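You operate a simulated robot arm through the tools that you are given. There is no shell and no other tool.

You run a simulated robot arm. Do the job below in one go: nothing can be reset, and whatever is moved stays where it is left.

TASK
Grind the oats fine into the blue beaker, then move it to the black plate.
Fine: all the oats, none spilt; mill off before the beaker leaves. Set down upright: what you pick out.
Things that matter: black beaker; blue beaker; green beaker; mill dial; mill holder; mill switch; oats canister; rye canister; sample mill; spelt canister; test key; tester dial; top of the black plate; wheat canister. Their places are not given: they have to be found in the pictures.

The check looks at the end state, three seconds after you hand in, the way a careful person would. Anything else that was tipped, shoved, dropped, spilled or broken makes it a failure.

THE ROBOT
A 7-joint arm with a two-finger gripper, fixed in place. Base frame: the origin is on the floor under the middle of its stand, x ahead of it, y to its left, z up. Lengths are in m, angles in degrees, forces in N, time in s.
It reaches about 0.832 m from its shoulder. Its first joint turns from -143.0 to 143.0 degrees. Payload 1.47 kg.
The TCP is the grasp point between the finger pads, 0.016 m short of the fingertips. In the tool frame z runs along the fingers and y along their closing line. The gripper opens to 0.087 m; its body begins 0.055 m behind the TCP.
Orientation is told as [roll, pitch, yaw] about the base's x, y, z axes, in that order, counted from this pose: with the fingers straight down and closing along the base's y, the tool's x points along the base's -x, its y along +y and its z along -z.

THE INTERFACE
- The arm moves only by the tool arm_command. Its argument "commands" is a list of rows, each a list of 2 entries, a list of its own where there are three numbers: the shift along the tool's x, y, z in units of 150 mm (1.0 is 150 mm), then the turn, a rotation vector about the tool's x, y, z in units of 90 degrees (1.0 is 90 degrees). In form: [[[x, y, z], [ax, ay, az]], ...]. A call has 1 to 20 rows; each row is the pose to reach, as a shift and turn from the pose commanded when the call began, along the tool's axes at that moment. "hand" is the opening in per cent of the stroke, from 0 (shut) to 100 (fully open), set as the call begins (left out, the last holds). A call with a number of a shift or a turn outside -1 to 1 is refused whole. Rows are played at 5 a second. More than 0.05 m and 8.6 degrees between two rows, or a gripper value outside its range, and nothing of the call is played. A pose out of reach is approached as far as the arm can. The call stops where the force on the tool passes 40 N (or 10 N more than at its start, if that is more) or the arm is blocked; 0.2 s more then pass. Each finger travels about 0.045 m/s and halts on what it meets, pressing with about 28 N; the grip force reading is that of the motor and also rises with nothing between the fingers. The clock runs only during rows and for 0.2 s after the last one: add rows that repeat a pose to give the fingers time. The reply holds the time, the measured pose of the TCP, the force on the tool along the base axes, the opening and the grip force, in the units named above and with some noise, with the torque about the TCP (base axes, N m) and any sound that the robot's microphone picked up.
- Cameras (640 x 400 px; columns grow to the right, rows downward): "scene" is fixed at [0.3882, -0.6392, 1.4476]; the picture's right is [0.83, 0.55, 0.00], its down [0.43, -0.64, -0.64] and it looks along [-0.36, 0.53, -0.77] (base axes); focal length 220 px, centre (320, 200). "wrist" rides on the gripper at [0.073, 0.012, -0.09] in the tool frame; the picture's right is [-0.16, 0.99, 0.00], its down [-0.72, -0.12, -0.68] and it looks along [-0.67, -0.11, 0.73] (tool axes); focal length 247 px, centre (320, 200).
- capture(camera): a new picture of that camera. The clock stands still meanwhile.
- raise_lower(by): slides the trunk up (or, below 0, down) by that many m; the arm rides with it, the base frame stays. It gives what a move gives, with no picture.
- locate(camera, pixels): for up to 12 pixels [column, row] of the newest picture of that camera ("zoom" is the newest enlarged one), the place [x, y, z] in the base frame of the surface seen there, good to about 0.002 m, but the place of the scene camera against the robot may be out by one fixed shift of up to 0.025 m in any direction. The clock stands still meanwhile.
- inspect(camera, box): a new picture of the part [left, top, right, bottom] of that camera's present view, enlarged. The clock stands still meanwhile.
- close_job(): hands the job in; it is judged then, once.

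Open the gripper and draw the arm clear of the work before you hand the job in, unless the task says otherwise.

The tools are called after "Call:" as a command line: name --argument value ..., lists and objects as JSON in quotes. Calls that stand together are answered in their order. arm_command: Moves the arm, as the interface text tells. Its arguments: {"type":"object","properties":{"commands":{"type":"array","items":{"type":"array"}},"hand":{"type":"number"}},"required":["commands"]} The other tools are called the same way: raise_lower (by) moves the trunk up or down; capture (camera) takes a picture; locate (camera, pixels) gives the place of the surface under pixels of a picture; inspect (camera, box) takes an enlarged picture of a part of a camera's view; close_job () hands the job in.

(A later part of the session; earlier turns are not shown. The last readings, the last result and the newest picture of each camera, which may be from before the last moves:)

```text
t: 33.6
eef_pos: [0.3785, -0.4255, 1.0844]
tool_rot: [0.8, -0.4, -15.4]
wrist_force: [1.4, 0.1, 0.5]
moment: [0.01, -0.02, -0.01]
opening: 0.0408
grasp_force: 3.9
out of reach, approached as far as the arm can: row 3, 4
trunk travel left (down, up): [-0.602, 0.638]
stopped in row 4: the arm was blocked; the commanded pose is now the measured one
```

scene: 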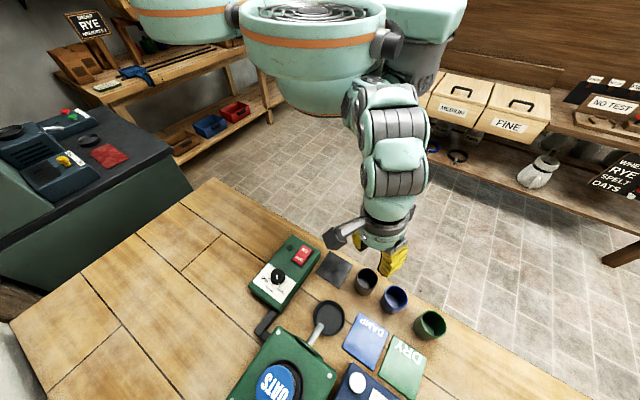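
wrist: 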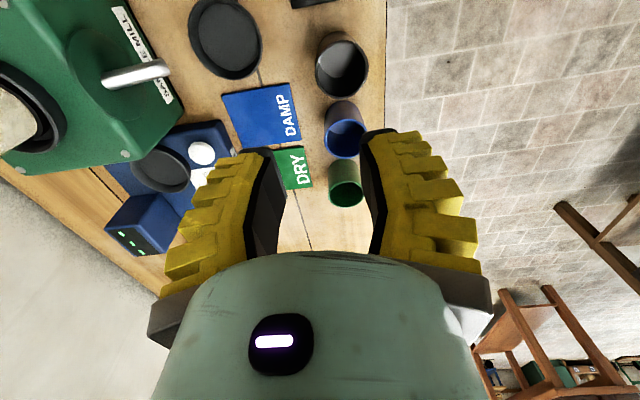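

Blocked after a small movement; I look at the arm's configuration.

Call:
capture --camera "scene"

```text
taken
```

scene: 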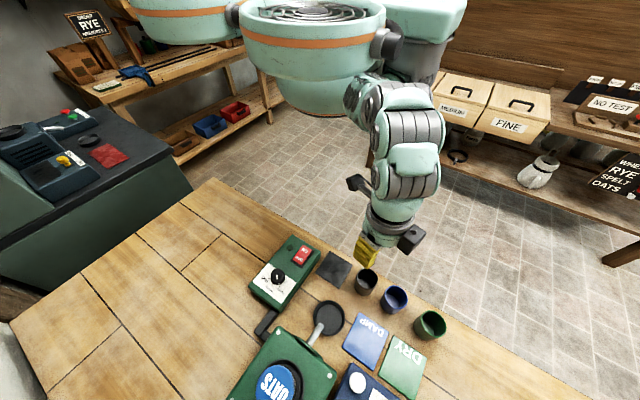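

The mint dome moves with the trunk and may be what blocks the elbow. I locate points on it and on the arm.

Call:
locate --camera "scene" --pixels '[[310, 100], [310, 70], [250, 45], [380, 45], [180, 10], [310, 10], [385, 60], [350, 95], [400, 95], [410, 125], [410, 180], [390, 215]]'

```text
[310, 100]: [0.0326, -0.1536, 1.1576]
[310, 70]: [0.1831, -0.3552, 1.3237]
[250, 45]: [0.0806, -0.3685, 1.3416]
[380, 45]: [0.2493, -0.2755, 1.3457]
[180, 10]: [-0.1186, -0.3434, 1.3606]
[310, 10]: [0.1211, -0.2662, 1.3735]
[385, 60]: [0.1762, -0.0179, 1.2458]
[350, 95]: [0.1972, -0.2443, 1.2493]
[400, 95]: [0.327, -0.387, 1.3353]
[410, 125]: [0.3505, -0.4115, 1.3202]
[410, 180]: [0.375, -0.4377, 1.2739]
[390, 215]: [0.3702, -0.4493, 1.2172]
```

The robot's own chest dome at about (0.17,-0.27, z 1.15–1.37) blocks the bent elbow. I straighten the arm outward first: to about (0.378,-0.465,1.02), well above the beakers.

Call:
arm_command --commands '[[[-0.024, -0.086, 0.142], [0, 0, 0]], [[-0.048, -0.172, 0.284], [0, 0, 0]], [[-0.071, -0.257, 0.427], [0, 0, 0]], [[-0.071, -0.257, 0.427], [0, 0, 0]]]'

Call:
capture --camera "scene"

```text
t: 34.6
eef_pos: [0.3753, -0.4673, 1.0187]
tool_rot: [0.8, -0.4, -15.9]
wrist_force: [-0.2, -0.3, -0.1]
moment: [-0.01, 0.01, -0.04]
opening: 0.0409
grasp_force: 4.2
trunk travel left (down, up): [-0.602, 0.638]
```

```text
taken
```

scene: 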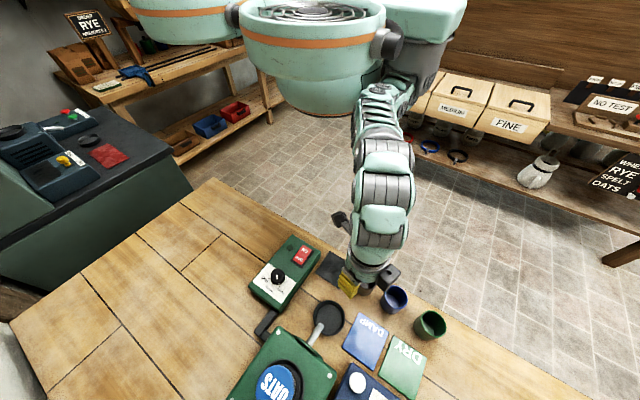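

The arm is straighter now. I sweep left to about (0.30,-0.48) at the same height.

Call:
arm_command --commands '[[[0.15, -0.07, 0], [0, 0, 0]], [[0.3, -0.14, 0], [0, 0, 0]], [[0.459, -0.216, 0], [0, 0, 0]], [[0.459, -0.216, 0], [0, 0, 0]]]'

```text
t: 35.6
eef_pos: [0.3012, -0.4791, 1.0178]
tool_rot: [0.7, -0.4, -15.9]
wrist_force: [-0.4, 0.0, 0.2]
moment: [0.01, 0.01, -0.02]
opening: 0.0408
grasp_force: 4.2
trunk travel left (down, up): [-0.602, 0.638]
```

Fine. Next I sweep on to about (0.215,-0.485) while turning yaw to about −45°.

Call:
arm_command --commands '[[[0.134, -0.046, 0], [0, 0, 0.08]], [[0.268, -0.092, 0], [0, 0, 0.16]], [[0.403, -0.138, 0], [0, 0, 0.24]], [[0.537, -0.183, 0], [0, 0, 0.323]], [[0.537, -0.183, 0], [0, 0, 0.323]]]'

```text
t: 36.8
eef_pos: [0.2192, -0.4826, 1.0169]
tool_rot: [0.9, 0.0, -44.8]
wrist_force: [-0.8, 0.4, -0.6]
moment: [-0.01, 0.01, 0.02]
opening: 0.0408
grasp_force: 4.3
trunk travel left (down, up): [-0.602, 0.638]
```

Now I tilt the hand by −20° about tool y (fingers pointing away from the robot) in place.

Call:
arm_command --commands '[[[0, 0, 0], [0, -0.075, 0]], [[0, 0, 0], [0, -0.15, 0]], [[0, 0, 0], [0, -0.222, 0]], [[0, 0, 0], [0, -0.222, 0]]]'

```text
t: 37.4
eef_pos: [0.3165, -0.4779, 1.0167]
tool_rot: [0.9, -9.4, -32.9]
wrist_force: [-0.5, -0.8, 0.1]
moment: [-0.01, -0.04, -0.01]
opening: 0.0407
grasp_force: 3.9
trunk travel left (down, up): [-0.602, 0.638]
stopped in row 2: the arm was blocked; the commanded pose is now the measured one
```

The arm swung aside while tilting, so the solver changed configuration. I check the scene.

Call:
capture --camera "scene"

```text
taken
```

scene: 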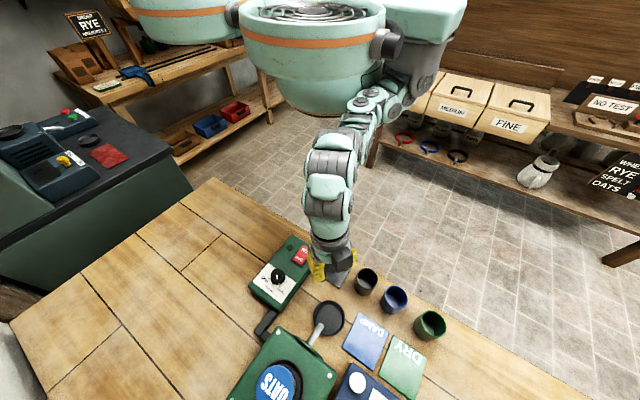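

The chest dome crowds the arm at this height, so I raise the trunk by 0.09 m (hand goes up to about 1.107, away from everything).

Call:
raise_lower --by 0.09

```text
t: 38.6
eef_pos: [0.3166, -0.4786, 1.109]
tool_rot: [0.9, -9.4, -33.0]
wrist_force: [0.2, -0.5, 0.3]
moment: [-0.01, -0.01, -0.01]
opening: 0.0408
grasp_force: 3.9
trunk travel left (down, up): [-0.692, 0.548]
```

I bring the hand down toward (0.28,-0.47,1.0) so the arm slopes below the dome.

Call:
arm_command --commands '[[[0.09, -0.018, 0.17], [0, 0, 0]], [[0.175, -0.036, 0.34], [0, 0, 0]], [[0.262, -0.053, 0.51], [0, 0, 0]], [[0.349, -0.071, 0.685], [0, 0, 0]], [[0.349, -0.071, 0.685], [0, 0, 0]]]'

```text
t: 39.8
eef_pos: [0.2829, -0.4654, 0.9964]
tool_rot: [0.9, -9.4, -32.9]
wrist_force: [0.7, 0.3, -0.5]
moment: [-0.02, 0.0, 0.0]
opening: 0.0405
grasp_force: 4.1
trunk travel left (down, up): [-0.692, 0.548]
```

Good, exact. Now I turn about the vertical toward yaw −90° in small steps, keeping the position.

Call:
arm_command --commands '[[[0, 0, 0], [0.013, 0, 0.078]], [[0, 0, 0], [0.026, 0, 0.156]], [[0, 0, 0], [0.039, 0, 0.234]], [[0, 0, 0], [0.052, 0, 0.312]], [[0, 0, 0], [0.052, 0, 0.312]]]'

```text
t: 41.0
eef_pos: [0.2835, -0.4665, 0.9971]
tool_rot: [0.8, -9.0, -61.5]
wrist_force: [-0.2, -0.1, -0.7]
moment: [0.05, 0.04, 0.02]
opening: 0.0407
grasp_force: 4.2
trunk travel left (down, up): [-0.692, 0.548]
```

Call:
arm_command --commands '[[[0, 0, 0], [0.013, 0, 0.078]], [[0, 0, 0], [0.026, 0, 0.156]], [[0, 0, 0], [0.039, 0, 0.234]], [[0, 0, 0], [0.052, 0, 0.312]], [[0, 0, 0], [0.052, 0, 0.312]]]'

Call:
capture --camera "scene"

```text
t: 42.2
eef_pos: [0.2822, -0.4665, 0.9976]
tool_rot: [0.3, -8.7, -89.9]
wrist_force: [0.9, -0.4, 0.1]
moment: [-0.02, 0.0, -0.02]
opening: 0.0406
grasp_force: 3.9
trunk travel left (down, up): [-0.692, 0.548]
```

```text
taken
```

scene: 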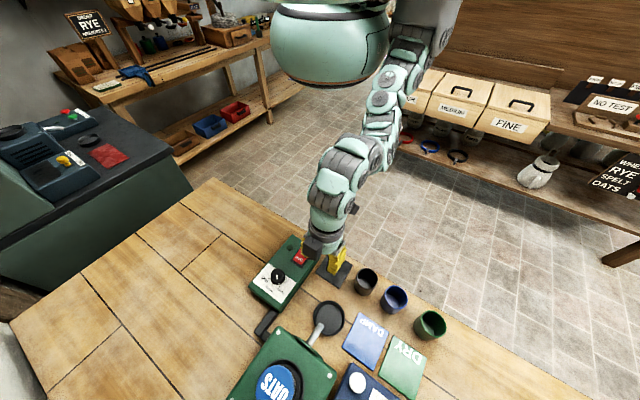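

Yaw −90° is reached cleanly. Now I add tilt about tool y in small steps toward −30°.

Call:
arm_command --commands '[[[0, 0, 0], [0, -0.06, 0]], [[0, 0, 0], [0, -0.12, 0]], [[0, 0, 0], [0, -0.12, 0]]]'

```text
t: 43.0
eef_pos: [0.2827, -0.4675, 0.9967]
tool_rot: [0.5, -19.5, -90.0]
wrist_force: [0.5, -0.3, 1.0]
moment: [-0.01, 0.01, 0.01]
opening: 0.0409
grasp_force: 4.5
trunk travel left (down, up): [-0.692, 0.548]
```

Tilt −19.5° holds. I add 8.5° more, then move left toward the knob at safe height.

Call:
arm_command --commands '[[[0, 0, 0], [0, -0.05, 0]], [[0, 0, 0], [0, -0.095, 0]], [[0, 0, 0], [0, -0.095, 0]]]'

```text
t: 43.8
eef_pos: [0.2833, -0.4678, 0.9985]
tool_rot: [0.5, -28.0, -90.1]
wrist_force: [-1.2, 0.5, 0.7]
moment: [-0.02, 0.02, 0.05]
opening: 0.0404
grasp_force: 4.2
trunk travel left (down, up): [-0.692, 0.548]
```

Tilt −28° at yaw −90° works. I move left to about (0.193,-0.50,0.985).

Call:
arm_command --commands '[[[-0.036, -0.15, 0.045], [0, 0, 0]], [[-0.073, -0.3, 0.09], [0, 0, 0]], [[-0.11, -0.45, 0.135], [0, 0, 0]], [[-0.146, -0.602, 0.18], [0, 0, 0]], [[-0.146, -0.602, 0.18], [0, 0, 0]]]'

```text
t: 45.0
eef_pos: [0.1943, -0.5003, 0.984]
tool_rot: [0.4, -28.0, -89.9]
wrist_force: [-0.8, 0.1, -0.3]
moment: [0.01, -0.01, 0.04]
opening: 0.0407
grasp_force: 4.8
trunk travel left (down, up): [-0.692, 0.548]
```

Next to above the knob: (0.193,-0.535,0.955), tips still about 1.6 cm above the knob.

Call:
arm_command --commands '[[[-0.056, -0.004, 0.14], [0, 0, 0]], [[-0.113, -0.009, 0.279], [0, 0, 0]], [[-0.113, -0.009, 0.279], [0, 0, 0]]]'

Call:
capture --camera "wrist"

Call:
inspect --camera "scene" --box '[230, 200, 350, 320]'

```text
t: 45.8
eef_pos: [0.1931, -0.5351, 0.9547]
tool_rot: [0.5, -28.0, -90.0]
wrist_force: [0.0, -0.1, -0.1]
moment: [-0.01, -0.02, 0.01]
opening: 0.0409
grasp_force: 4.0
trunk travel left (down, up): [-0.692, 0.548]
```

```text
taken
```

wrist: 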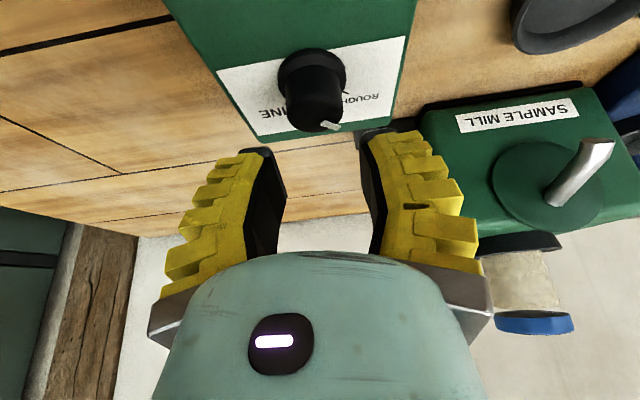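

```text
3.33 times, centred on (290, 260) of scene
```

zoom: 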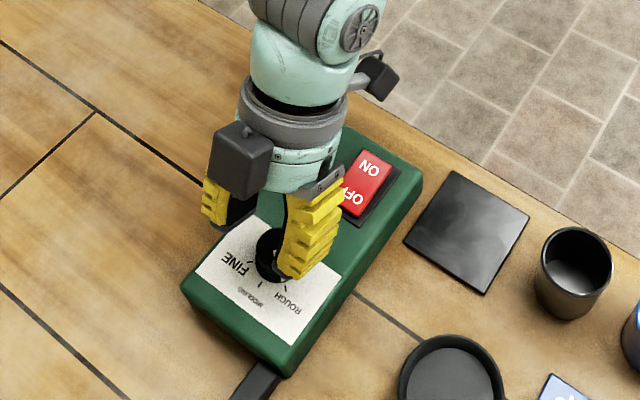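

Position is exact and the view shows the knob between the fingers. In the air I test turning about the vertical to yaw −55°.

Call:
arm_command --commands '[[[0, 0, 0], [-0.0365, 0, -0.0687]], [[0, 0, 0], [-0.073, 0, -0.1374]], [[0, 0, 0], [-0.1096, 0, -0.2061]], [[0, 0, 0], [-0.1461, 0, -0.2748]], [[0, 0, 0], [-0.1826, 0, -0.3435]], [[0, 0, 0], [-0.1826, 0, -0.3435]]]'

```text
t: 47.2
eef_pos: [0.1909, -0.5336, 0.955]
tool_rot: [0.5, -28.3, -54.9]
wrist_force: [0.5, -0.1, -0.3]
moment: [-0.01, 0.01, 0.01]
opening: 0.0408
grasp_force: 4.0
trunk travel left (down, up): [-0.692, 0.548]
```

Yaw −55° is fine. I go on to −45° and then sweep the whole 90° to −135° in the air as a rehearsal.

Call:
arm_command --commands '[[[0, 0, 0], [-0.0261, 0, -0.0491]], [[0, 0, 0], [-0.0522, 0, -0.0981]], [[0, 0, 0], [-0.0522, 0, -0.0981]]]'

```text
t: 48.0
eef_pos: [0.1914, -0.5348, 0.9544]
tool_rot: [0.3, -28.4, -44.9]
wrist_force: [-0.6, -0.3, -0.1]
moment: [-0.03, -0.02, 0.01]
opening: 0.0406
grasp_force: 4.2
trunk travel left (down, up): [-0.692, 0.548]
```

Now the rehearsal sweep from −45° to −135° about the vertical, 13 steps.

Call:
arm_command --commands '[[[0, 0, 0], [0.0366, 0, 0.0677]], [[0, 0, 0], [0.0732, 0, 0.1353]], [[0, 0, 0], [0.1098, 0, 0.203]], [[0, 0, 0], [0.1463, 0, 0.2707]], [[0, 0, 0], [0.1829, 0, 0.3383]], [[0, 0, 0], [0.2195, 0, 0.406]], [[0, 0, 0], [0.2561, 0, 0.4737]], [[0, 0, 0], [0.2927, 0, 0.5414]], [[0, 0, 0], [0.3293, 0, 0.609]], [[0, 0, 0], [0.3658, 0, 0.6767]], [[0, 0, 0], [0.4024, 0, 0.7444]], [[0, 0, 0], [0.439, 0, 0.812]], [[0, 0, 0], [0.4756, 0, 0.8797]], [[0, 0, 0], [0.4756, 0, 0.8797]]]'

```text
t: 51.0
eef_pos: [0.1926, -0.534, 0.953]
tool_rot: [-0.1, -28.2, -134.8]
wrist_force: [0.6, 0.0, -0.1]
moment: [-0.02, -0.02, -0.01]
opening: 0.0407
grasp_force: 4.3
trunk travel left (down, up): [-0.692, 0.548]
```

The full sweep works in the air. I sweep back to yaw −45°.

Call:
arm_command --commands '[[[0, 0, 0], [-0.0364, 0, -0.0678]], [[0, 0, 0], [-0.0727, 0, -0.1356]], [[0, 0, 0], [-0.1091, 0, -0.2034]], [[0, 0, 0], [-0.1454, 0, -0.2712]], [[0, 0, 0], [-0.1818, 0, -0.339]], [[0, 0, 0], [-0.2181, 0, -0.4068]], [[0, 0, 0], [-0.2545, 0, -0.4746]], [[0, 0, 0], [-0.2908, 0, -0.5424]], [[0, 0, 0], [-0.3272, 0, -0.6102]], [[0, 0, 0], [-0.3635, 0, -0.678]], [[0, 0, 0], [-0.3999, 0, -0.7458]], [[0, 0, 0], [-0.4362, 0, -0.8136]], [[0, 0, 0], [-0.4726, 0, -0.8813]], [[0, 0, 0], [-0.4726, 0, -0.8813]]]'

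Call:
capture --camera "wrist"

```text
t: 54.0
eef_pos: [0.192, -0.5335, 0.9536]
tool_rot: [0.0, -28.1, -44.8]
wrist_force: [-0.8, -0.3, 0.1]
moment: [0.01, -0.02, -0.01]
opening: 0.0407
grasp_force: 4.5
trunk travel left (down, up): [-0.692, 0.548]
```

```text
taken
```

wrist: 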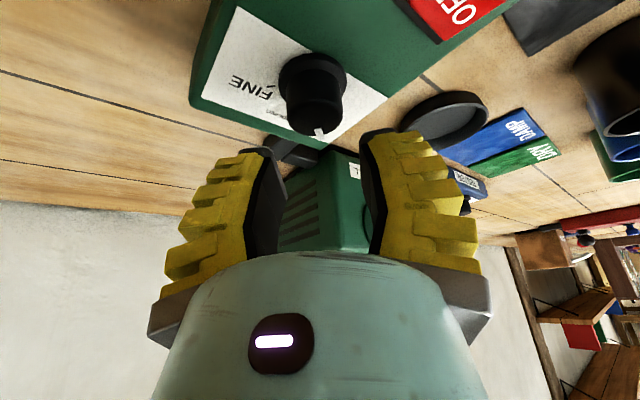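

The knob with its pointer sits between the fingers. I descend 31 mm vertically to TCP z≈0.9225 in four steps, watching force.

Call:
arm_command --commands '[[[0.0218, 0, 0.0469], [0, 0, 0]], [[0.0437, 0, 0.0938], [0, 0, 0]], [[0.0655, -0.001, 0.1407], [0, 0, 0]], [[0.0873, -0.002, 0.1876], [0, 0, 0]], [[0.0873, -0.002, 0.1876], [0, 0, 0]]]'

```text
t: 55.2
eef_pos: [0.1911, -0.5311, 0.9233]
tool_rot: [0.1, -28.1, -44.9]
wrist_force: [-0.1, -0.2, 0.5]
moment: [-0.04, 0.02, 0.01]
opening: 0.0407
grasp_force: 4.4
out of reach, approached as far as the arm can: row 4, 5
trunk travel left (down, up): [-0.692, 0.548]
```

Slightly out of reach (y −0.531). I lift back up 31 mm and then lower the trunk 30 mm to gain reach.

Call:
arm_command --commands '[[[-0.03, 0, -0.06], [0, 0, 0]], [[-0.06, 0, -0.12], [0, 0, 0]], [[-0.0985, 0, -0.1844], [0, 0, 0]], [[-0.0985, 0, -0.1844], [0, 0, 0]]]'

```text
t: 56.2
eef_pos: [0.1909, -0.5312, 0.9546]
tool_rot: [0.2, -28.0, -44.8]
wrist_force: [0.7, 0.1, -0.1]
moment: [-0.01, 0.01, -0.02]
opening: 0.0408
grasp_force: 3.8
trunk travel left (down, up): [-0.692, 0.548]
```

I recentre over the knob at z≈0.975.

Call:
arm_command --commands '[[[-0.044, -0.005, -0.052], [0, 0, 0]], [[-0.088, -0.009, -0.104], [0, 0, 0]], [[-0.088, -0.009, -0.104], [0, 0, 0]]]'

```text
t: 57.0
eef_pos: [0.1923, -0.5354, 0.9744]
tool_rot: [0.1, -28.1, -44.9]
wrist_force: [0.4, 0.4, 0.4]
moment: [0.03, -0.01, 0.01]
opening: 0.0409
grasp_force: 3.7
trunk travel left (down, up): [-0.692, 0.548]
```

The hand is at (0.1923,-0.5354,0.974); lowering the trunk 0.04 brings it to about 0.934, still above contact with the panel.

Call:
raise_lower --by -0.04

```text
t: 57.8
eef_pos: [0.1928, -0.5346, 0.9346]
tool_rot: [0.0, -28.3, -44.7]
wrist_force: [0.6, -0.6, 0.5]
moment: [0.01, 0.01, -0.01]
opening: 0.0406
grasp_force: 4.5
trunk travel left (down, up): [-0.652, 0.588]
```

Now the final 12.5 mm down to z≈0.922.

Call:
arm_command --commands '[[[0.018, 0, 0.038], [0, 0, 0]], [[0.036, 0, 0.0755], [0, 0, 0]], [[0.036, 0, 0.0755], [0, 0, 0]]]'

Call:
capture --camera "wrist"

Call:
inspect --camera "scene" --box '[230, 210, 350, 310]'

```text
t: 58.6
eef_pos: [0.193, -0.5357, 0.9223]
tool_rot: [0.1, -28.0, -44.8]
wrist_force: [0.1, -0.1, 0.4]
moment: [0.01, -0.03, -0.03]
opening: 0.0408
grasp_force: 4.2
trunk travel left (down, up): [-0.652, 0.588]
```

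```text
taken
```

wrist: 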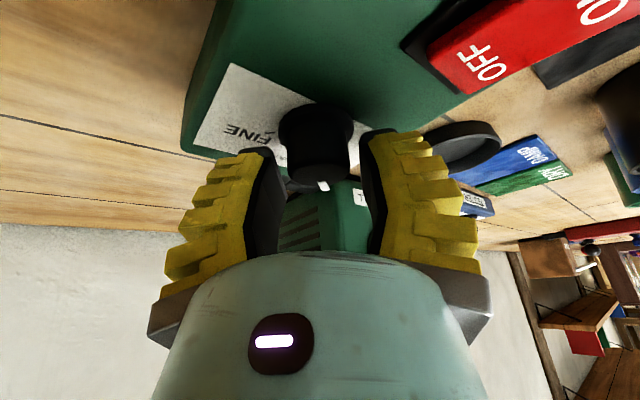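

```text
4.00 times, centred on (290, 260) of scene
```

zoom: 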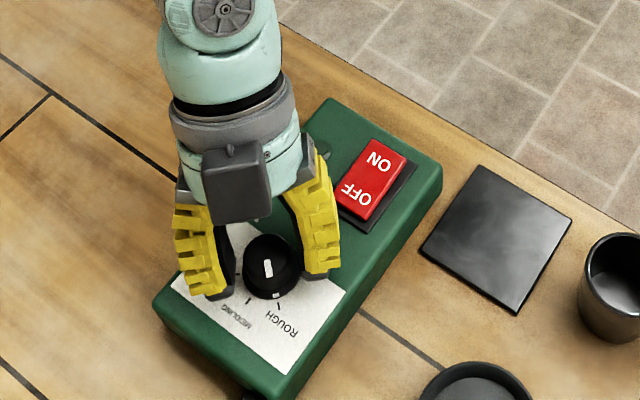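

The knob is centred between the fingers at z 0.922, no contact yet. I close the fingers on it.

Call:
arm_command --commands '[[[0, 0, 0], [0, 0, 0]], [[0, 0, 0], [0, 0, 0]], [[0, 0, 0], [0, 0, 0]], [[0, 0, 0], [0, 0, 0]]]' --hand 0

Call:
capture --camera "wrist"

```text
t: 59.6
eef_pos: [0.193, -0.5353, 0.9228]
tool_rot: [0.1, -28.2, -44.9]
wrist_force: [-1.4, 11.9, 15.9]
moment: [0.26, 0.11, 0.01]
opening: 0.0242
grasp_force: 30.2
trunk travel left (down, up): [-0.652, 0.588]
```

```text
taken
```

wrist: 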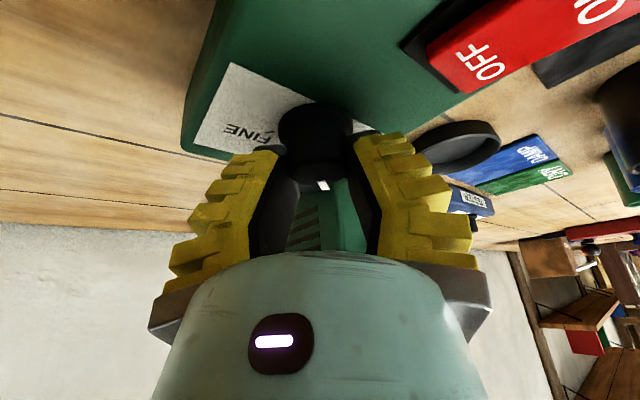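

The fingers hold the knob (opening 0.024, about 30 N). I turn the first 20° clockwise about the vertical and check that the pointer follows.

Call:
arm_command --commands '[[[0, 0, 0], [0.0174, 0, 0.0327]], [[0, 0, 0], [0.0348, 0, 0.0654]], [[0, 0, 0], [0.0522, 0, 0.0981]], [[0, 0, 0], [0.0696, 0, 0.1308]], [[0, 0, 0], [0.087, 0, 0.1635]], [[0, 0, 0], [0.1043, 0, 0.1962]], [[0, 0, 0], [0.1043, 0, 0.1962]]]'

Call:
inspect --camera "scene" --box '[230, 210, 350, 310]'

Call:
capture --camera "wrist"

```text
t: 61.2
eef_pos: [0.1932, -0.5345, 0.9229]
tool_rot: [0.2, -28.0, -65.0]
wrist_force: [-1.3, 10.7, 17.0]
moment: [0.17, -0.02, -0.02]
opening: 0.0246
grasp_force: 30.5
trunk travel left (down, up): [-0.652, 0.588]
```

```text
4.00 times, centred on (290, 260) of scene
```

zoom: 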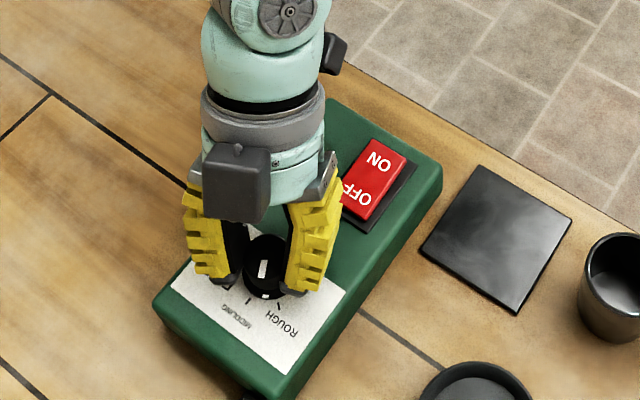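

```text
taken
```

wrist: 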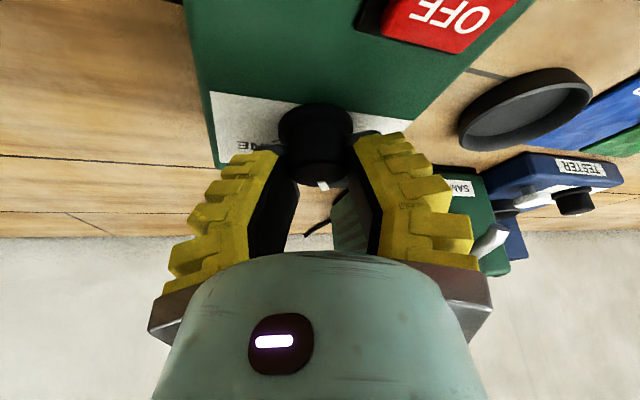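

The pointer stays fixed relative to the fingers while the hand turned 20°, so the knob follows. I turn the remaining 70° to yaw −135°.

Call:
arm_command --commands '[[[0, 0, 0], [0.0304, 0, 0.0572]], [[0, 0, 0], [0.0609, 0, 0.1145]], [[0, 0, 0], [0.0913, 0, 0.1717]], [[0, 0, 0], [0.1217, 0, 0.2289]], [[0, 0, 0], [0.1522, 0, 0.2862]], [[0, 0, 0], [0.1826, 0, 0.3434]], [[0, 0, 0], [0.213, 0, 0.4006]], [[0, 0, 0], [0.2435, 0, 0.4579]], [[0, 0, 0], [0.2739, 0, 0.5151]], [[0, 0, 0], [0.3043, 0, 0.5723]], [[0, 0, 0], [0.3348, 0, 0.6296]], [[0, 0, 0], [0.3652, 0, 0.6868]], [[0, 0, 0], [0.3652, 0, 0.6868]]]'

Call:
inspect --camera "scene" --box '[230, 210, 350, 310]'

Call:
capture --camera "wrist"

```text
t: 64.0
eef_pos: [0.1929, -0.5355, 0.9221]
tool_rot: [0.1, -27.9, -135.0]
wrist_force: [-2.4, 10.9, 19.6]
moment: [0.15, 0.03, -0.01]
opening: 0.0242
grasp_force: 30.0
trunk travel left (down, up): [-0.652, 0.588]
```

```text
4.00 times, centred on (290, 260) of scene
```

zoom: 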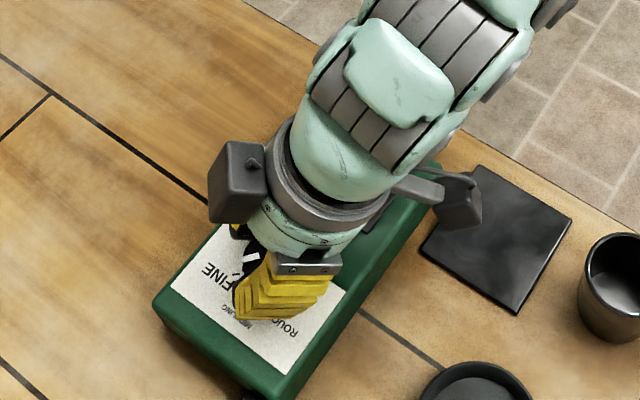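

```text
taken
```

wrist: 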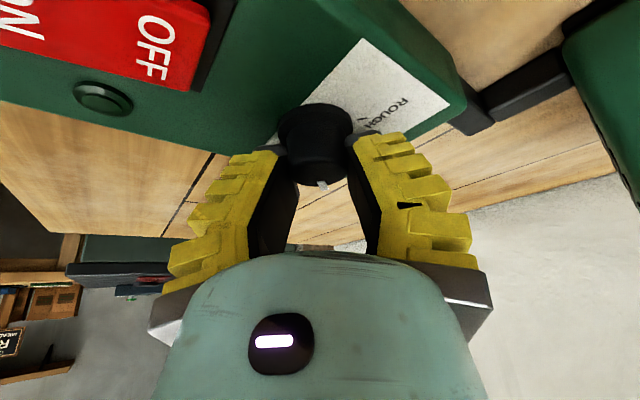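

The knob has turned the whole way with the hand. I release it (hand 40 %) and hold still a moment.

Call:
arm_command --commands '[[[0, 0, 0], [0, 0, 0]], [[0, 0, 0], [0, 0, 0]], [[0, 0, 0], [0, 0, 0]]]' --hand 42

```text
t: 64.8
eef_pos: [0.1936, -0.5362, 0.922]
tool_rot: [0.1, -27.9, -134.9]
wrist_force: [0.0, 0.5, 0.7]
moment: [0.01, 0.03, 0.0]
opening: 0.0424
grasp_force: 3.9
trunk travel left (down, up): [-0.652, 0.588]
```

Released. I lift straight up 60 mm.

Call:
arm_command --commands '[[[-0.0625, 0, -0.118], [0, 0, 0]], [[-0.125, 0, -0.235], [0, 0, 0]], [[-0.187, 0, -0.353], [0, 0, 0]], [[-0.187, 0, -0.353], [0, 0, 0]]]'

Call:
capture --camera "wrist"

Call:
inspect --camera "scene" --box '[230, 210, 350, 310]'

```text
t: 65.8
eef_pos: [0.1933, -0.5361, 0.9813]
tool_rot: [0.2, -27.9, -134.8]
wrist_force: [0.1, 0.0, -0.5]
moment: [0.02, -0.02, 0.04]
opening: 0.0423
grasp_force: 4.2
trunk travel left (down, up): [-0.652, 0.588]
```

```text
taken
```

wrist: 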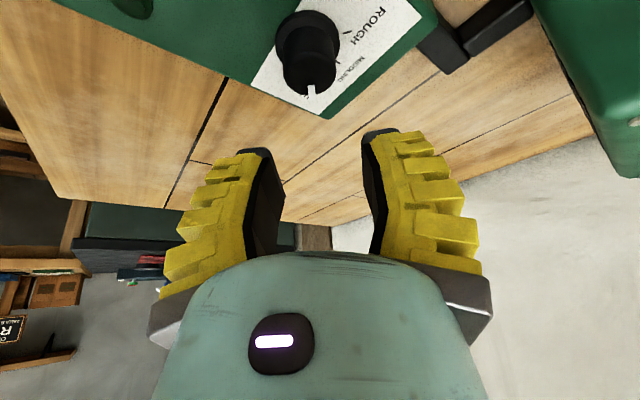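

```text
4.00 times, centred on (290, 260) of scene
```

zoom: 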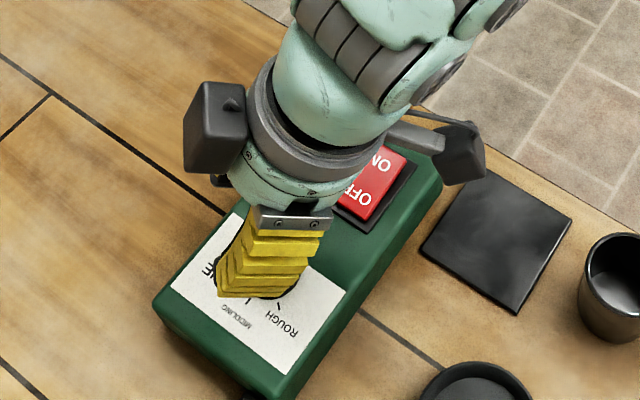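

I back the hand off to the front right while turning to yaw −90°, so both cameras can see the dial.

Call:
arm_command --commands '[[[0.07, -0.006, -0.058], [-0.0334, 0, -0.0631]], [[0.14, -0.013, -0.116], [-0.0669, 0, -0.1263]], [[0.21, -0.019, -0.174], [-0.1003, 0, -0.1894]], [[0.28, -0.026, -0.232], [-0.1337, 0, -0.2526]], [[0.35, -0.032, -0.29], [-0.1671, 0, -0.3157]], [[0.42, -0.039, -0.348], [-0.2006, 0, -0.3789]], [[0.479, -0.045, -0.405], [-0.234, 0, -0.442]], [[0.479, -0.045, -0.405], [-0.234, 0, -0.442]]]'

Call:
capture --camera "wrist"

Call:
inspect --camera "scene" --box '[230, 210, 350, 310]'

```text
t: 67.6
eef_pos: [0.2529, -0.4659, 1.0015]
tool_rot: [0.1, -27.9, -89.7]
wrist_force: [-0.1, 0.1, 0.2]
moment: [-0.01, -0.01, -0.01]
opening: 0.0421
grasp_force: 3.9
trunk travel left (down, up): [-0.652, 0.588]
```

```text
taken
```

wrist: 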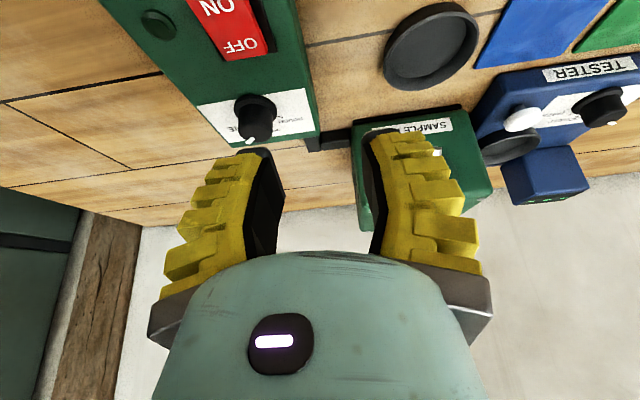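

```text
4.00 times, centred on (290, 260) of scene
```

zoom: 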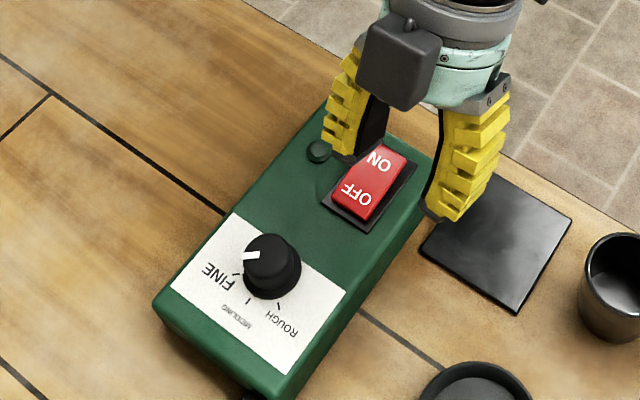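

The pointer now points at FINE in the scene view. I zoom in further to verify alignment with the FINE tick.

Call:
inspect --camera "scene" --box '[265, 255, 313, 295]'

Call:
inspect --camera "wrist" --box '[200, 80, 320, 155]'

```text
10.00 times, centred on (289, 275) of scene
```

zoom: 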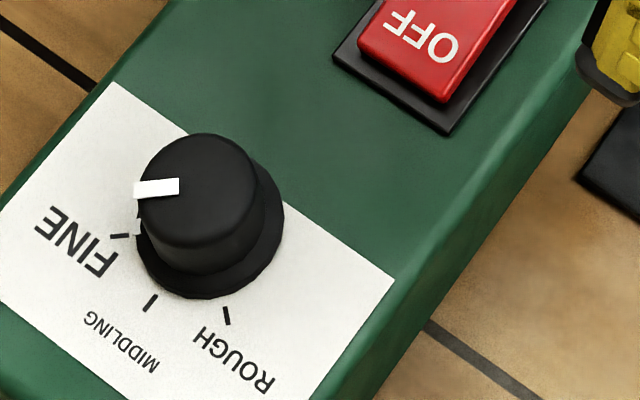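

```text
5.33 times, centred on (260, 118) of wrist
```

zoom: 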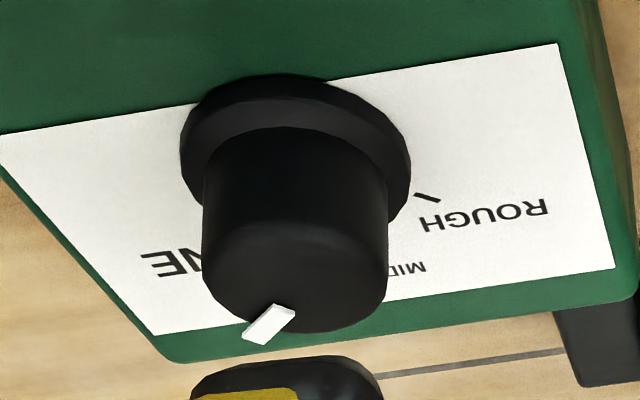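

Pointer and FINE tick are parallel, so the dial is set to FINE. Next the blue beaker: I move right (x≈0.35) keeping the tilt, in preparation for turning to yaw 0°.

Call:
arm_command --commands '[[[0.04, 0.22, -0.02], [0, 0, 0]], [[0.08, 0.44, -0.041], [0, 0, 0]], [[0.118, 0.667, -0.062], [0, 0, 0]], [[0.118, 0.667, -0.062], [0, 0, 0]]]'

```text
t: 68.6
eef_pos: [0.3524, -0.4455, 1.0025]
tool_rot: [0.1, -28.0, -90.0]
wrist_force: [0.0, -0.4, 0.6]
moment: [0.0, 0.01, 0.0]
opening: 0.0423
grasp_force: 4.0
trunk travel left (down, up): [-0.652, 0.588]
```

Now I turn about the vertical toward yaw −45° while moving further right (first half).

Call:
arm_command --commands '[[[0.01, 0.052, -0.006], [-0.0335, 0, -0.0631]], [[0.021, 0.104, -0.011], [-0.067, 0, -0.1261]], [[0.031, 0.156, -0.017], [-0.1005, 0, -0.1892]], [[0.042, 0.208, -0.022], [-0.134, 0, -0.2523]], [[0.052, 0.26, -0.028], [-0.1675, 0, -0.3154]], [[0.063, 0.312, -0.033], [-0.201, 0, -0.3784]], [[0.0735, 0.364, -0.039], [-0.2345, 0, -0.4415]], [[0.0735, 0.364, -0.039], [-0.2345, 0, -0.4415]]]'

```text
t: 70.4
eef_pos: [0.4067, -0.4325, 1.002]
tool_rot: [0.1, -28.0, -44.9]
wrist_force: [0.1, 0.5, 0.1]
moment: [0.0, 0.04, -0.03]
opening: 0.0425
grasp_force: 4.3
trunk travel left (down, up): [-0.652, 0.588]
```

Works. Second half: turn to yaw 0° and move over the blue beaker.

Call:
arm_command --commands '[[[-0.026, 0.045, 0.014], [-0.0335, 0, -0.0631]], [[-0.052, 0.089, 0.027], [-0.067, 0, -0.1261]], [[-0.078, 0.134, 0.041], [-0.1005, 0, -0.1892]], [[-0.103, 0.179, 0.055], [-0.134, 0, -0.2523]], [[-0.129, 0.224, 0.069], [-0.1675, 0, -0.3154]], [[-0.155, 0.268, 0.082], [-0.201, 0, -0.3784]], [[-0.181, 0.313, 0.096], [-0.2345, 0, -0.4415]], [[-0.181, 0.313, 0.096], [-0.2345, 0, -0.4415]]]'

Call:
capture --camera "wrist"

```text
t: 72.2
eef_pos: [0.4633, -0.4204, 1.0021]
tool_rot: [-0.1, -28.1, 0.3]
wrist_force: [0.4, -0.1, -1.0]
moment: [-0.02, 0.01, -0.01]
opening: 0.0425
grasp_force: 3.9
trunk travel left (down, up): [-0.652, 0.588]
```

```text
taken
```

wrist: 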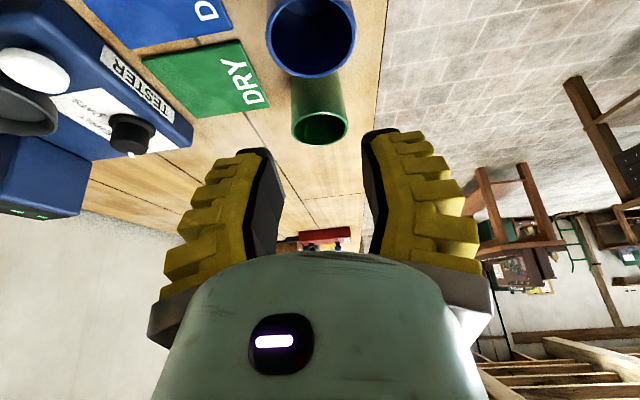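

I see the blue beaker rim at (312,35) and green one at (320,115). I locate rim points of both.

Call:
locate --camera "wrist" --pixels '[[268, 30], [353, 30], [312, 75], [310, 2], [295, 70], [330, 70], [293, 125], [346, 125], [320, 143], [320, 115], [275, 8], [348, 8]]'

Call:
inspect --camera "wrist" --box '[250, 0, 378, 80]'

```text
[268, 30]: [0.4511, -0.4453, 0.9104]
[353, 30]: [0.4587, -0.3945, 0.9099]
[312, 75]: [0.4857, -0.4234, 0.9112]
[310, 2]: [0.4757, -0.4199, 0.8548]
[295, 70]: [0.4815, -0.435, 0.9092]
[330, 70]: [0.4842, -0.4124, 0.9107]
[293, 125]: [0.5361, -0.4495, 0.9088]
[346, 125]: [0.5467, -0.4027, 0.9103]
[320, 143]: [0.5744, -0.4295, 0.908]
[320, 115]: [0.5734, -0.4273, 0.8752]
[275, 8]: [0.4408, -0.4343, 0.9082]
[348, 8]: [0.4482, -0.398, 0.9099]
```

```text
5.00 times, centred on (314, 40) of wrist
```

zoom: 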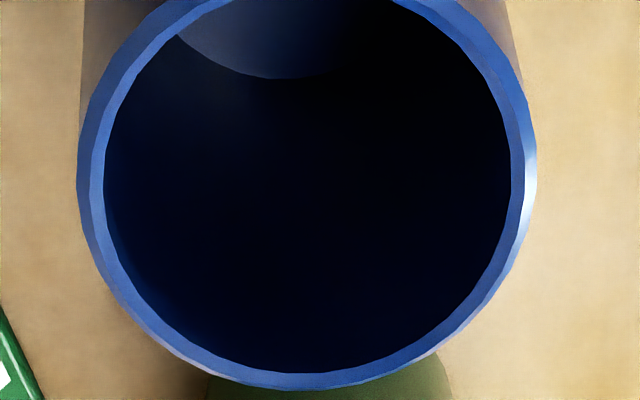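

Blue beaker centre fits (0.4605,-0.4205), R≈0.0255. I open the hand to 80 %, reduce the tilt to −25° and centre over it.

Call:
arm_command --commands '[[[0.0165, 0, 0.009], [0, 0.034, 0]], [[0.0165, 0, 0.009], [0, 0.034, 0]], [[0.0165, 0, 0.009], [0, 0.034, 0]], [[0.0165, 0, 0.009], [0, 0.034, 0]], [[0.0165, 0, 0.009], [0, 0.034, 0]]]' --hand 80

```text
t: 73.4
eef_pos: [0.4608, -0.4207, 0.9996]
tool_rot: [0.0, -25.0, 0.2]
wrist_force: [-0.6, -0.8, 0.6]
moment: [0.02, 0.03, 0.0]
opening: 0.0733
grasp_force: 2.3
trunk travel left (down, up): [-0.652, 0.588]
```

Centred at (0.4608,-0.4207). I descend 60 mm vertically first, then look.

Call:
arm_command --commands '[[[0.0845, 0, 0.181], [0, 0, 0]], [[0.169, 0, 0.3625], [0, 0, 0]], [[0.169, 0, 0.3625], [0, 0, 0]]]'

Call:
inspect --camera "scene" --box '[310, 200, 470, 340]'

Call:
capture --camera "wrist"

```text
t: 74.2
eef_pos: [0.4606, -0.4211, 0.9385]
tool_rot: [0.0, -25.0, 0.3]
wrist_force: [-0.7, -0.4, -0.4]
moment: [0.0, -0.03, -0.01]
opening: 0.0731
grasp_force: 2.3
trunk travel left (down, up): [-0.652, 0.588]
```

```text
2.86 times, centred on (390, 270) of scene
```

zoom: 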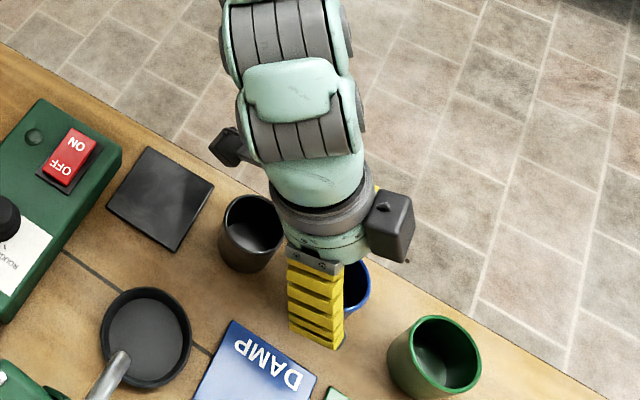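

```text
taken
```

wrist: 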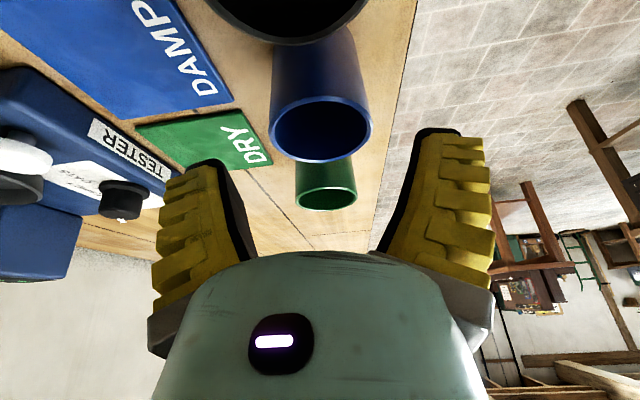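

The blue beaker is centred between the fingers and the camera stalk stays above the black beaker. I descend the last 40 mm to z≈0.898 in small steps.

Call:
arm_command --commands '[[[0.0285, 0, 0.0612], [0, 0, 0]], [[0.057, 0, 0.1224], [0, 0, 0]], [[0.0855, 0, 0.1835], [0, 0, 0]], [[0.114, 0, 0.2447], [0, 0, 0]], [[0.114, 0, 0.2447], [0, 0, 0]]]'

Call:
capture --camera "wrist"

Call:
inspect --camera "scene" --box '[310, 200, 470, 340]'

```text
t: 75.4
eef_pos: [0.4598, -0.4219, 0.8989]
tool_rot: [0.0, -25.1, 0.2]
wrist_force: [-0.1, -0.5, -0.4]
moment: [0.01, -0.02, 0.01]
opening: 0.0732
grasp_force: 2.4
trunk travel left (down, up): [-0.652, 0.588]
```

```text
taken
```

wrist: 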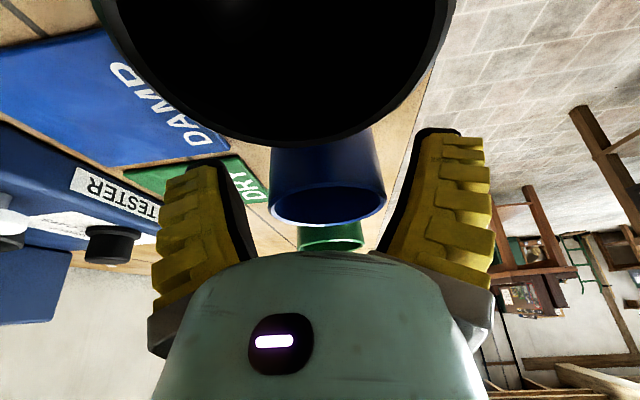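

```text
2.86 times, centred on (390, 270) of scene
```

zoom: 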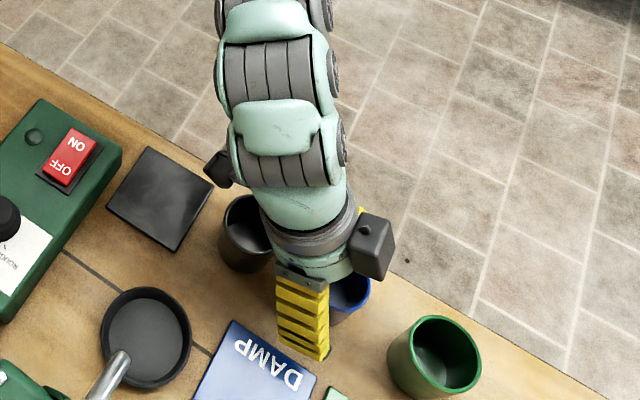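

No contact, everything clear. I close the hand on the blue beaker.

Call:
arm_command --commands '[[[0, 0, 0], [0, 0, 0]], [[0, 0, 0], [0, 0, 0]], [[0, 0, 0], [0, 0, 0]], [[0, 0, 0], [0, 0, 0]], [[0, 0, 0], [0, 0, 0]]]' --hand 0

Call:
capture --camera "wrist"

```text
t: 76.6
eef_pos: [0.4607, -0.4215, 0.9]
tool_rot: [0.1, -24.9, 0.2]
wrist_force: [-0.4, -1.2, 0.3]
moment: [-0.04, 0.02, -0.01]
opening: 0.0505
grasp_force: 27.9
trunk travel left (down, up): [-0.652, 0.588]
```

```text
taken
```

wrist: 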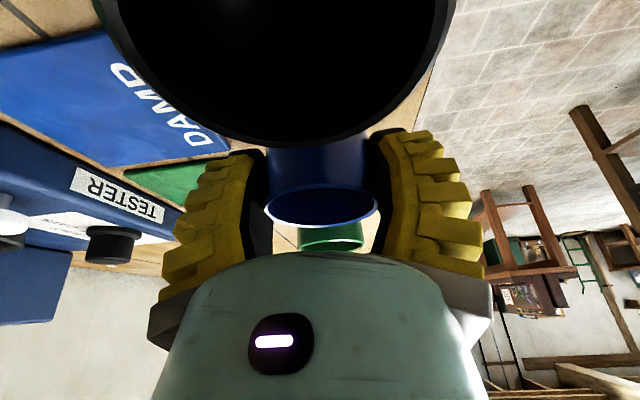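

The beaker is held (opening 0.0505, 28 N). I lift it straight up 0.1 m.

Call:
arm_command --commands '[[[-0.056, 0, -0.12], [0, 0, 0]], [[-0.113, 0, -0.242], [0, 0, 0]], [[-0.169, 0, -0.363], [0, 0, 0]], [[-0.226, 0, -0.483], [0, 0, 0]], [[-0.282, 0, -0.604], [0, 0, 0]], [[-0.282, 0, -0.604], [0, 0, 0]]]'

Call:
capture --camera "wrist"

Call:
capture --camera "scene"

```text
t: 78.0
eef_pos: [0.4607, -0.421, 0.9991]
tool_rot: [0.0, -24.9, 0.0]
wrist_force: [0.6, -0.1, -1.3]
moment: [0.01, -0.03, -0.01]
opening: 0.0508
grasp_force: 28.0
trunk travel left (down, up): [-0.652, 0.588]
```

```text
taken
```

wrist: 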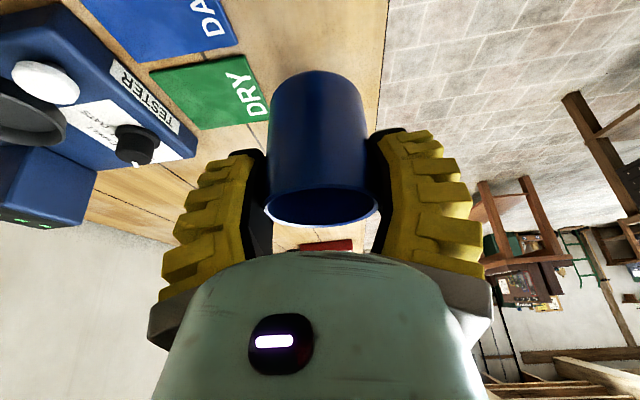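

```text
taken
```

scene: 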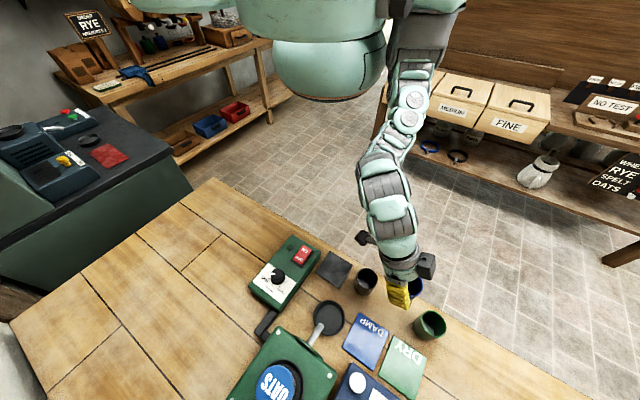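

The beaker is upright in the hand. I swing it toward the holder: first to (0.41,-0.43) with yaw −45°.

Call:
arm_command --commands '[[[0.043, -0.009, -0.02], [0.0302, 0, 0.0647]], [[0.086, -0.017, -0.04], [0.0604, 0, 0.1295]], [[0.129, -0.026, -0.06], [0.0906, 0, 0.1942]], [[0.173, -0.034, -0.081], [0.1207, 0, 0.259]], [[0.216, -0.043, -0.101], [0.1509, 0, 0.3237]], [[0.259, -0.051, -0.121], [0.1811, 0, 0.3885]], [[0.302, -0.06, -0.141], [0.2113, 0, 0.4532]], [[0.302, -0.06, -0.141], [0.2113, 0, 0.4532]]]'

```text
t: 79.8
eef_pos: [0.4104, -0.4292, 0.9984]
tool_rot: [0.0, -24.9, -45.1]
wrist_force: [0.1, -0.8, -1.6]
moment: [0.0, -0.02, 0.0]
opening: 0.0507
grasp_force: 28.5
trunk travel left (down, up): [-0.652, 0.588]
```

Second half: to (0.35,-0.45,1.0) with yaw −90°.

Call:
arm_command --commands '[[[0.023, -0.055, -0.013], [0.0302, 0, 0.0647]], [[0.046, -0.109, -0.025], [0.0604, 0, 0.1295]], [[0.069, -0.164, -0.038], [0.0906, 0, 0.1942]], [[0.092, -0.218, -0.051], [0.1207, 0, 0.259]], [[0.115, -0.273, -0.064], [0.1509, 0, 0.3237]], [[0.138, -0.327, -0.076], [0.1811, 0, 0.3885]], [[0.161, -0.382, -0.089], [0.2113, 0, 0.4532]], [[0.161, -0.382, -0.089], [0.2113, 0, 0.4532]]]'

Call:
capture --camera "wrist"

```text
t: 81.6
eef_pos: [0.3513, -0.4521, 1.001]
tool_rot: [0.0, -25.0, -89.8]
wrist_force: [-0.5, 0.3, -0.9]
moment: [0.02, -0.02, 0.0]
opening: 0.0507
grasp_force: 28.1
trunk travel left (down, up): [-0.652, 0.588]
```

```text
taken
```

wrist: 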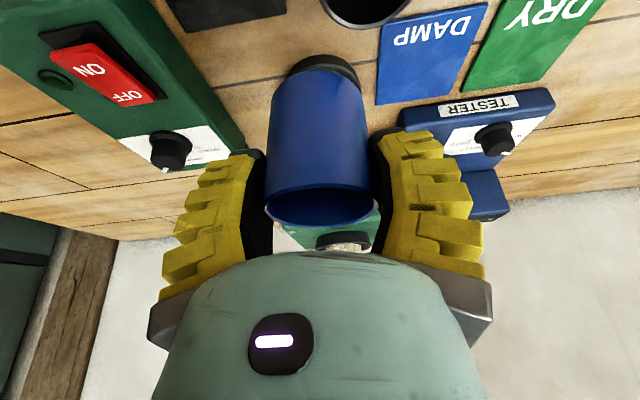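

The beaker is in front of the holder. I move to (0.350,-0.512,0.955), still clear of the spout tip at y≈−0.568.

Call:
arm_command --commands '[[[-0.078, -0.003, 0.149], [0, 0, 0]], [[-0.155, -0.005, 0.298], [0, 0, 0]], [[-0.233, -0.008, 0.447], [0, 0, 0]], [[-0.233, -0.008, 0.447], [0, 0, 0]]]'

Call:
capture --camera "wrist"

Call:
inspect --camera "scene" --box '[260, 240, 420, 360]'

```text
t: 82.6
eef_pos: [0.3484, -0.5104, 0.9544]
tool_rot: [0.0, -25.0, -89.7]
wrist_force: [0.7, -0.1, -1.4]
moment: [0.01, 0.02, 0.0]
opening: 0.0507
grasp_force: 28.2
trunk travel left (down, up): [-0.652, 0.588]
```

```text
taken
```

wrist: 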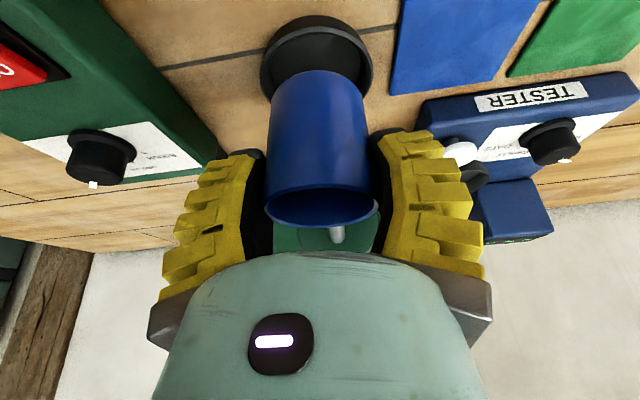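

```text
3.33 times, centred on (340, 300) of scene
```

zoom: 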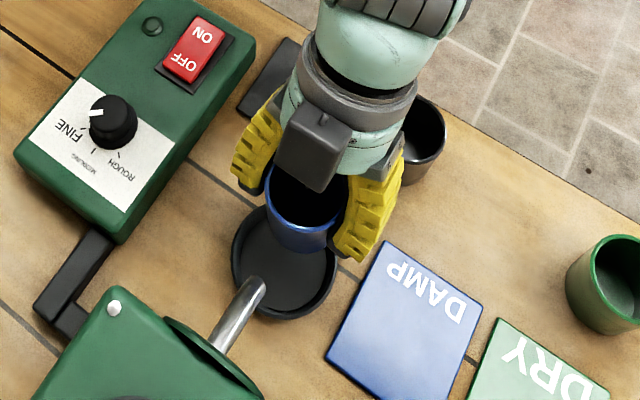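

The holder rim is visible around (317,55) behind the beaker. I go down to z≈0.922 first (bottom just above the dish rim), then slide toward y≈−0.535.

Call:
arm_command --commands '[[[0.046, 0, 0.098], [0, 0, 0]], [[0.0916, 0, 0.1963], [0, 0, 0]], [[0.0182, 0.0025, 0.2305], [0, 0, 0]], [[-0.0552, 0.005, 0.2648], [0, 0, 0]], [[-0.0552, 0.005, 0.2648], [0, 0, 0]]]'

Call:
capture --camera "wrist"

Call:
inspect --camera "scene" --box '[280, 270, 380, 350]'

```text
t: 83.8
eef_pos: [0.3512, -0.5342, 0.9226]
tool_rot: [-0.1, -25.0, -89.8]
wrist_force: [-0.9, 1.1, -1.4]
moment: [-0.01, 0.02, 0.02]
opening: 0.0512
grasp_force: 28.0
trunk travel left (down, up): [-0.652, 0.588]
```

```text
taken
```

wrist: 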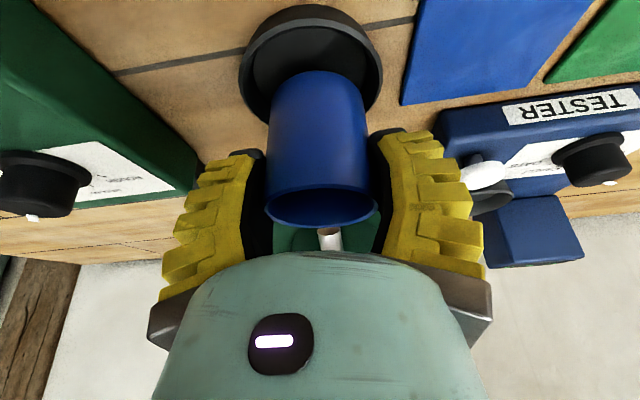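

```text
5.00 times, centred on (330, 310) of scene
```

zoom: 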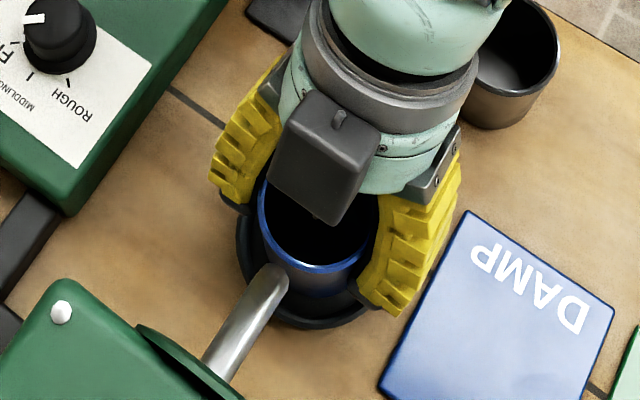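

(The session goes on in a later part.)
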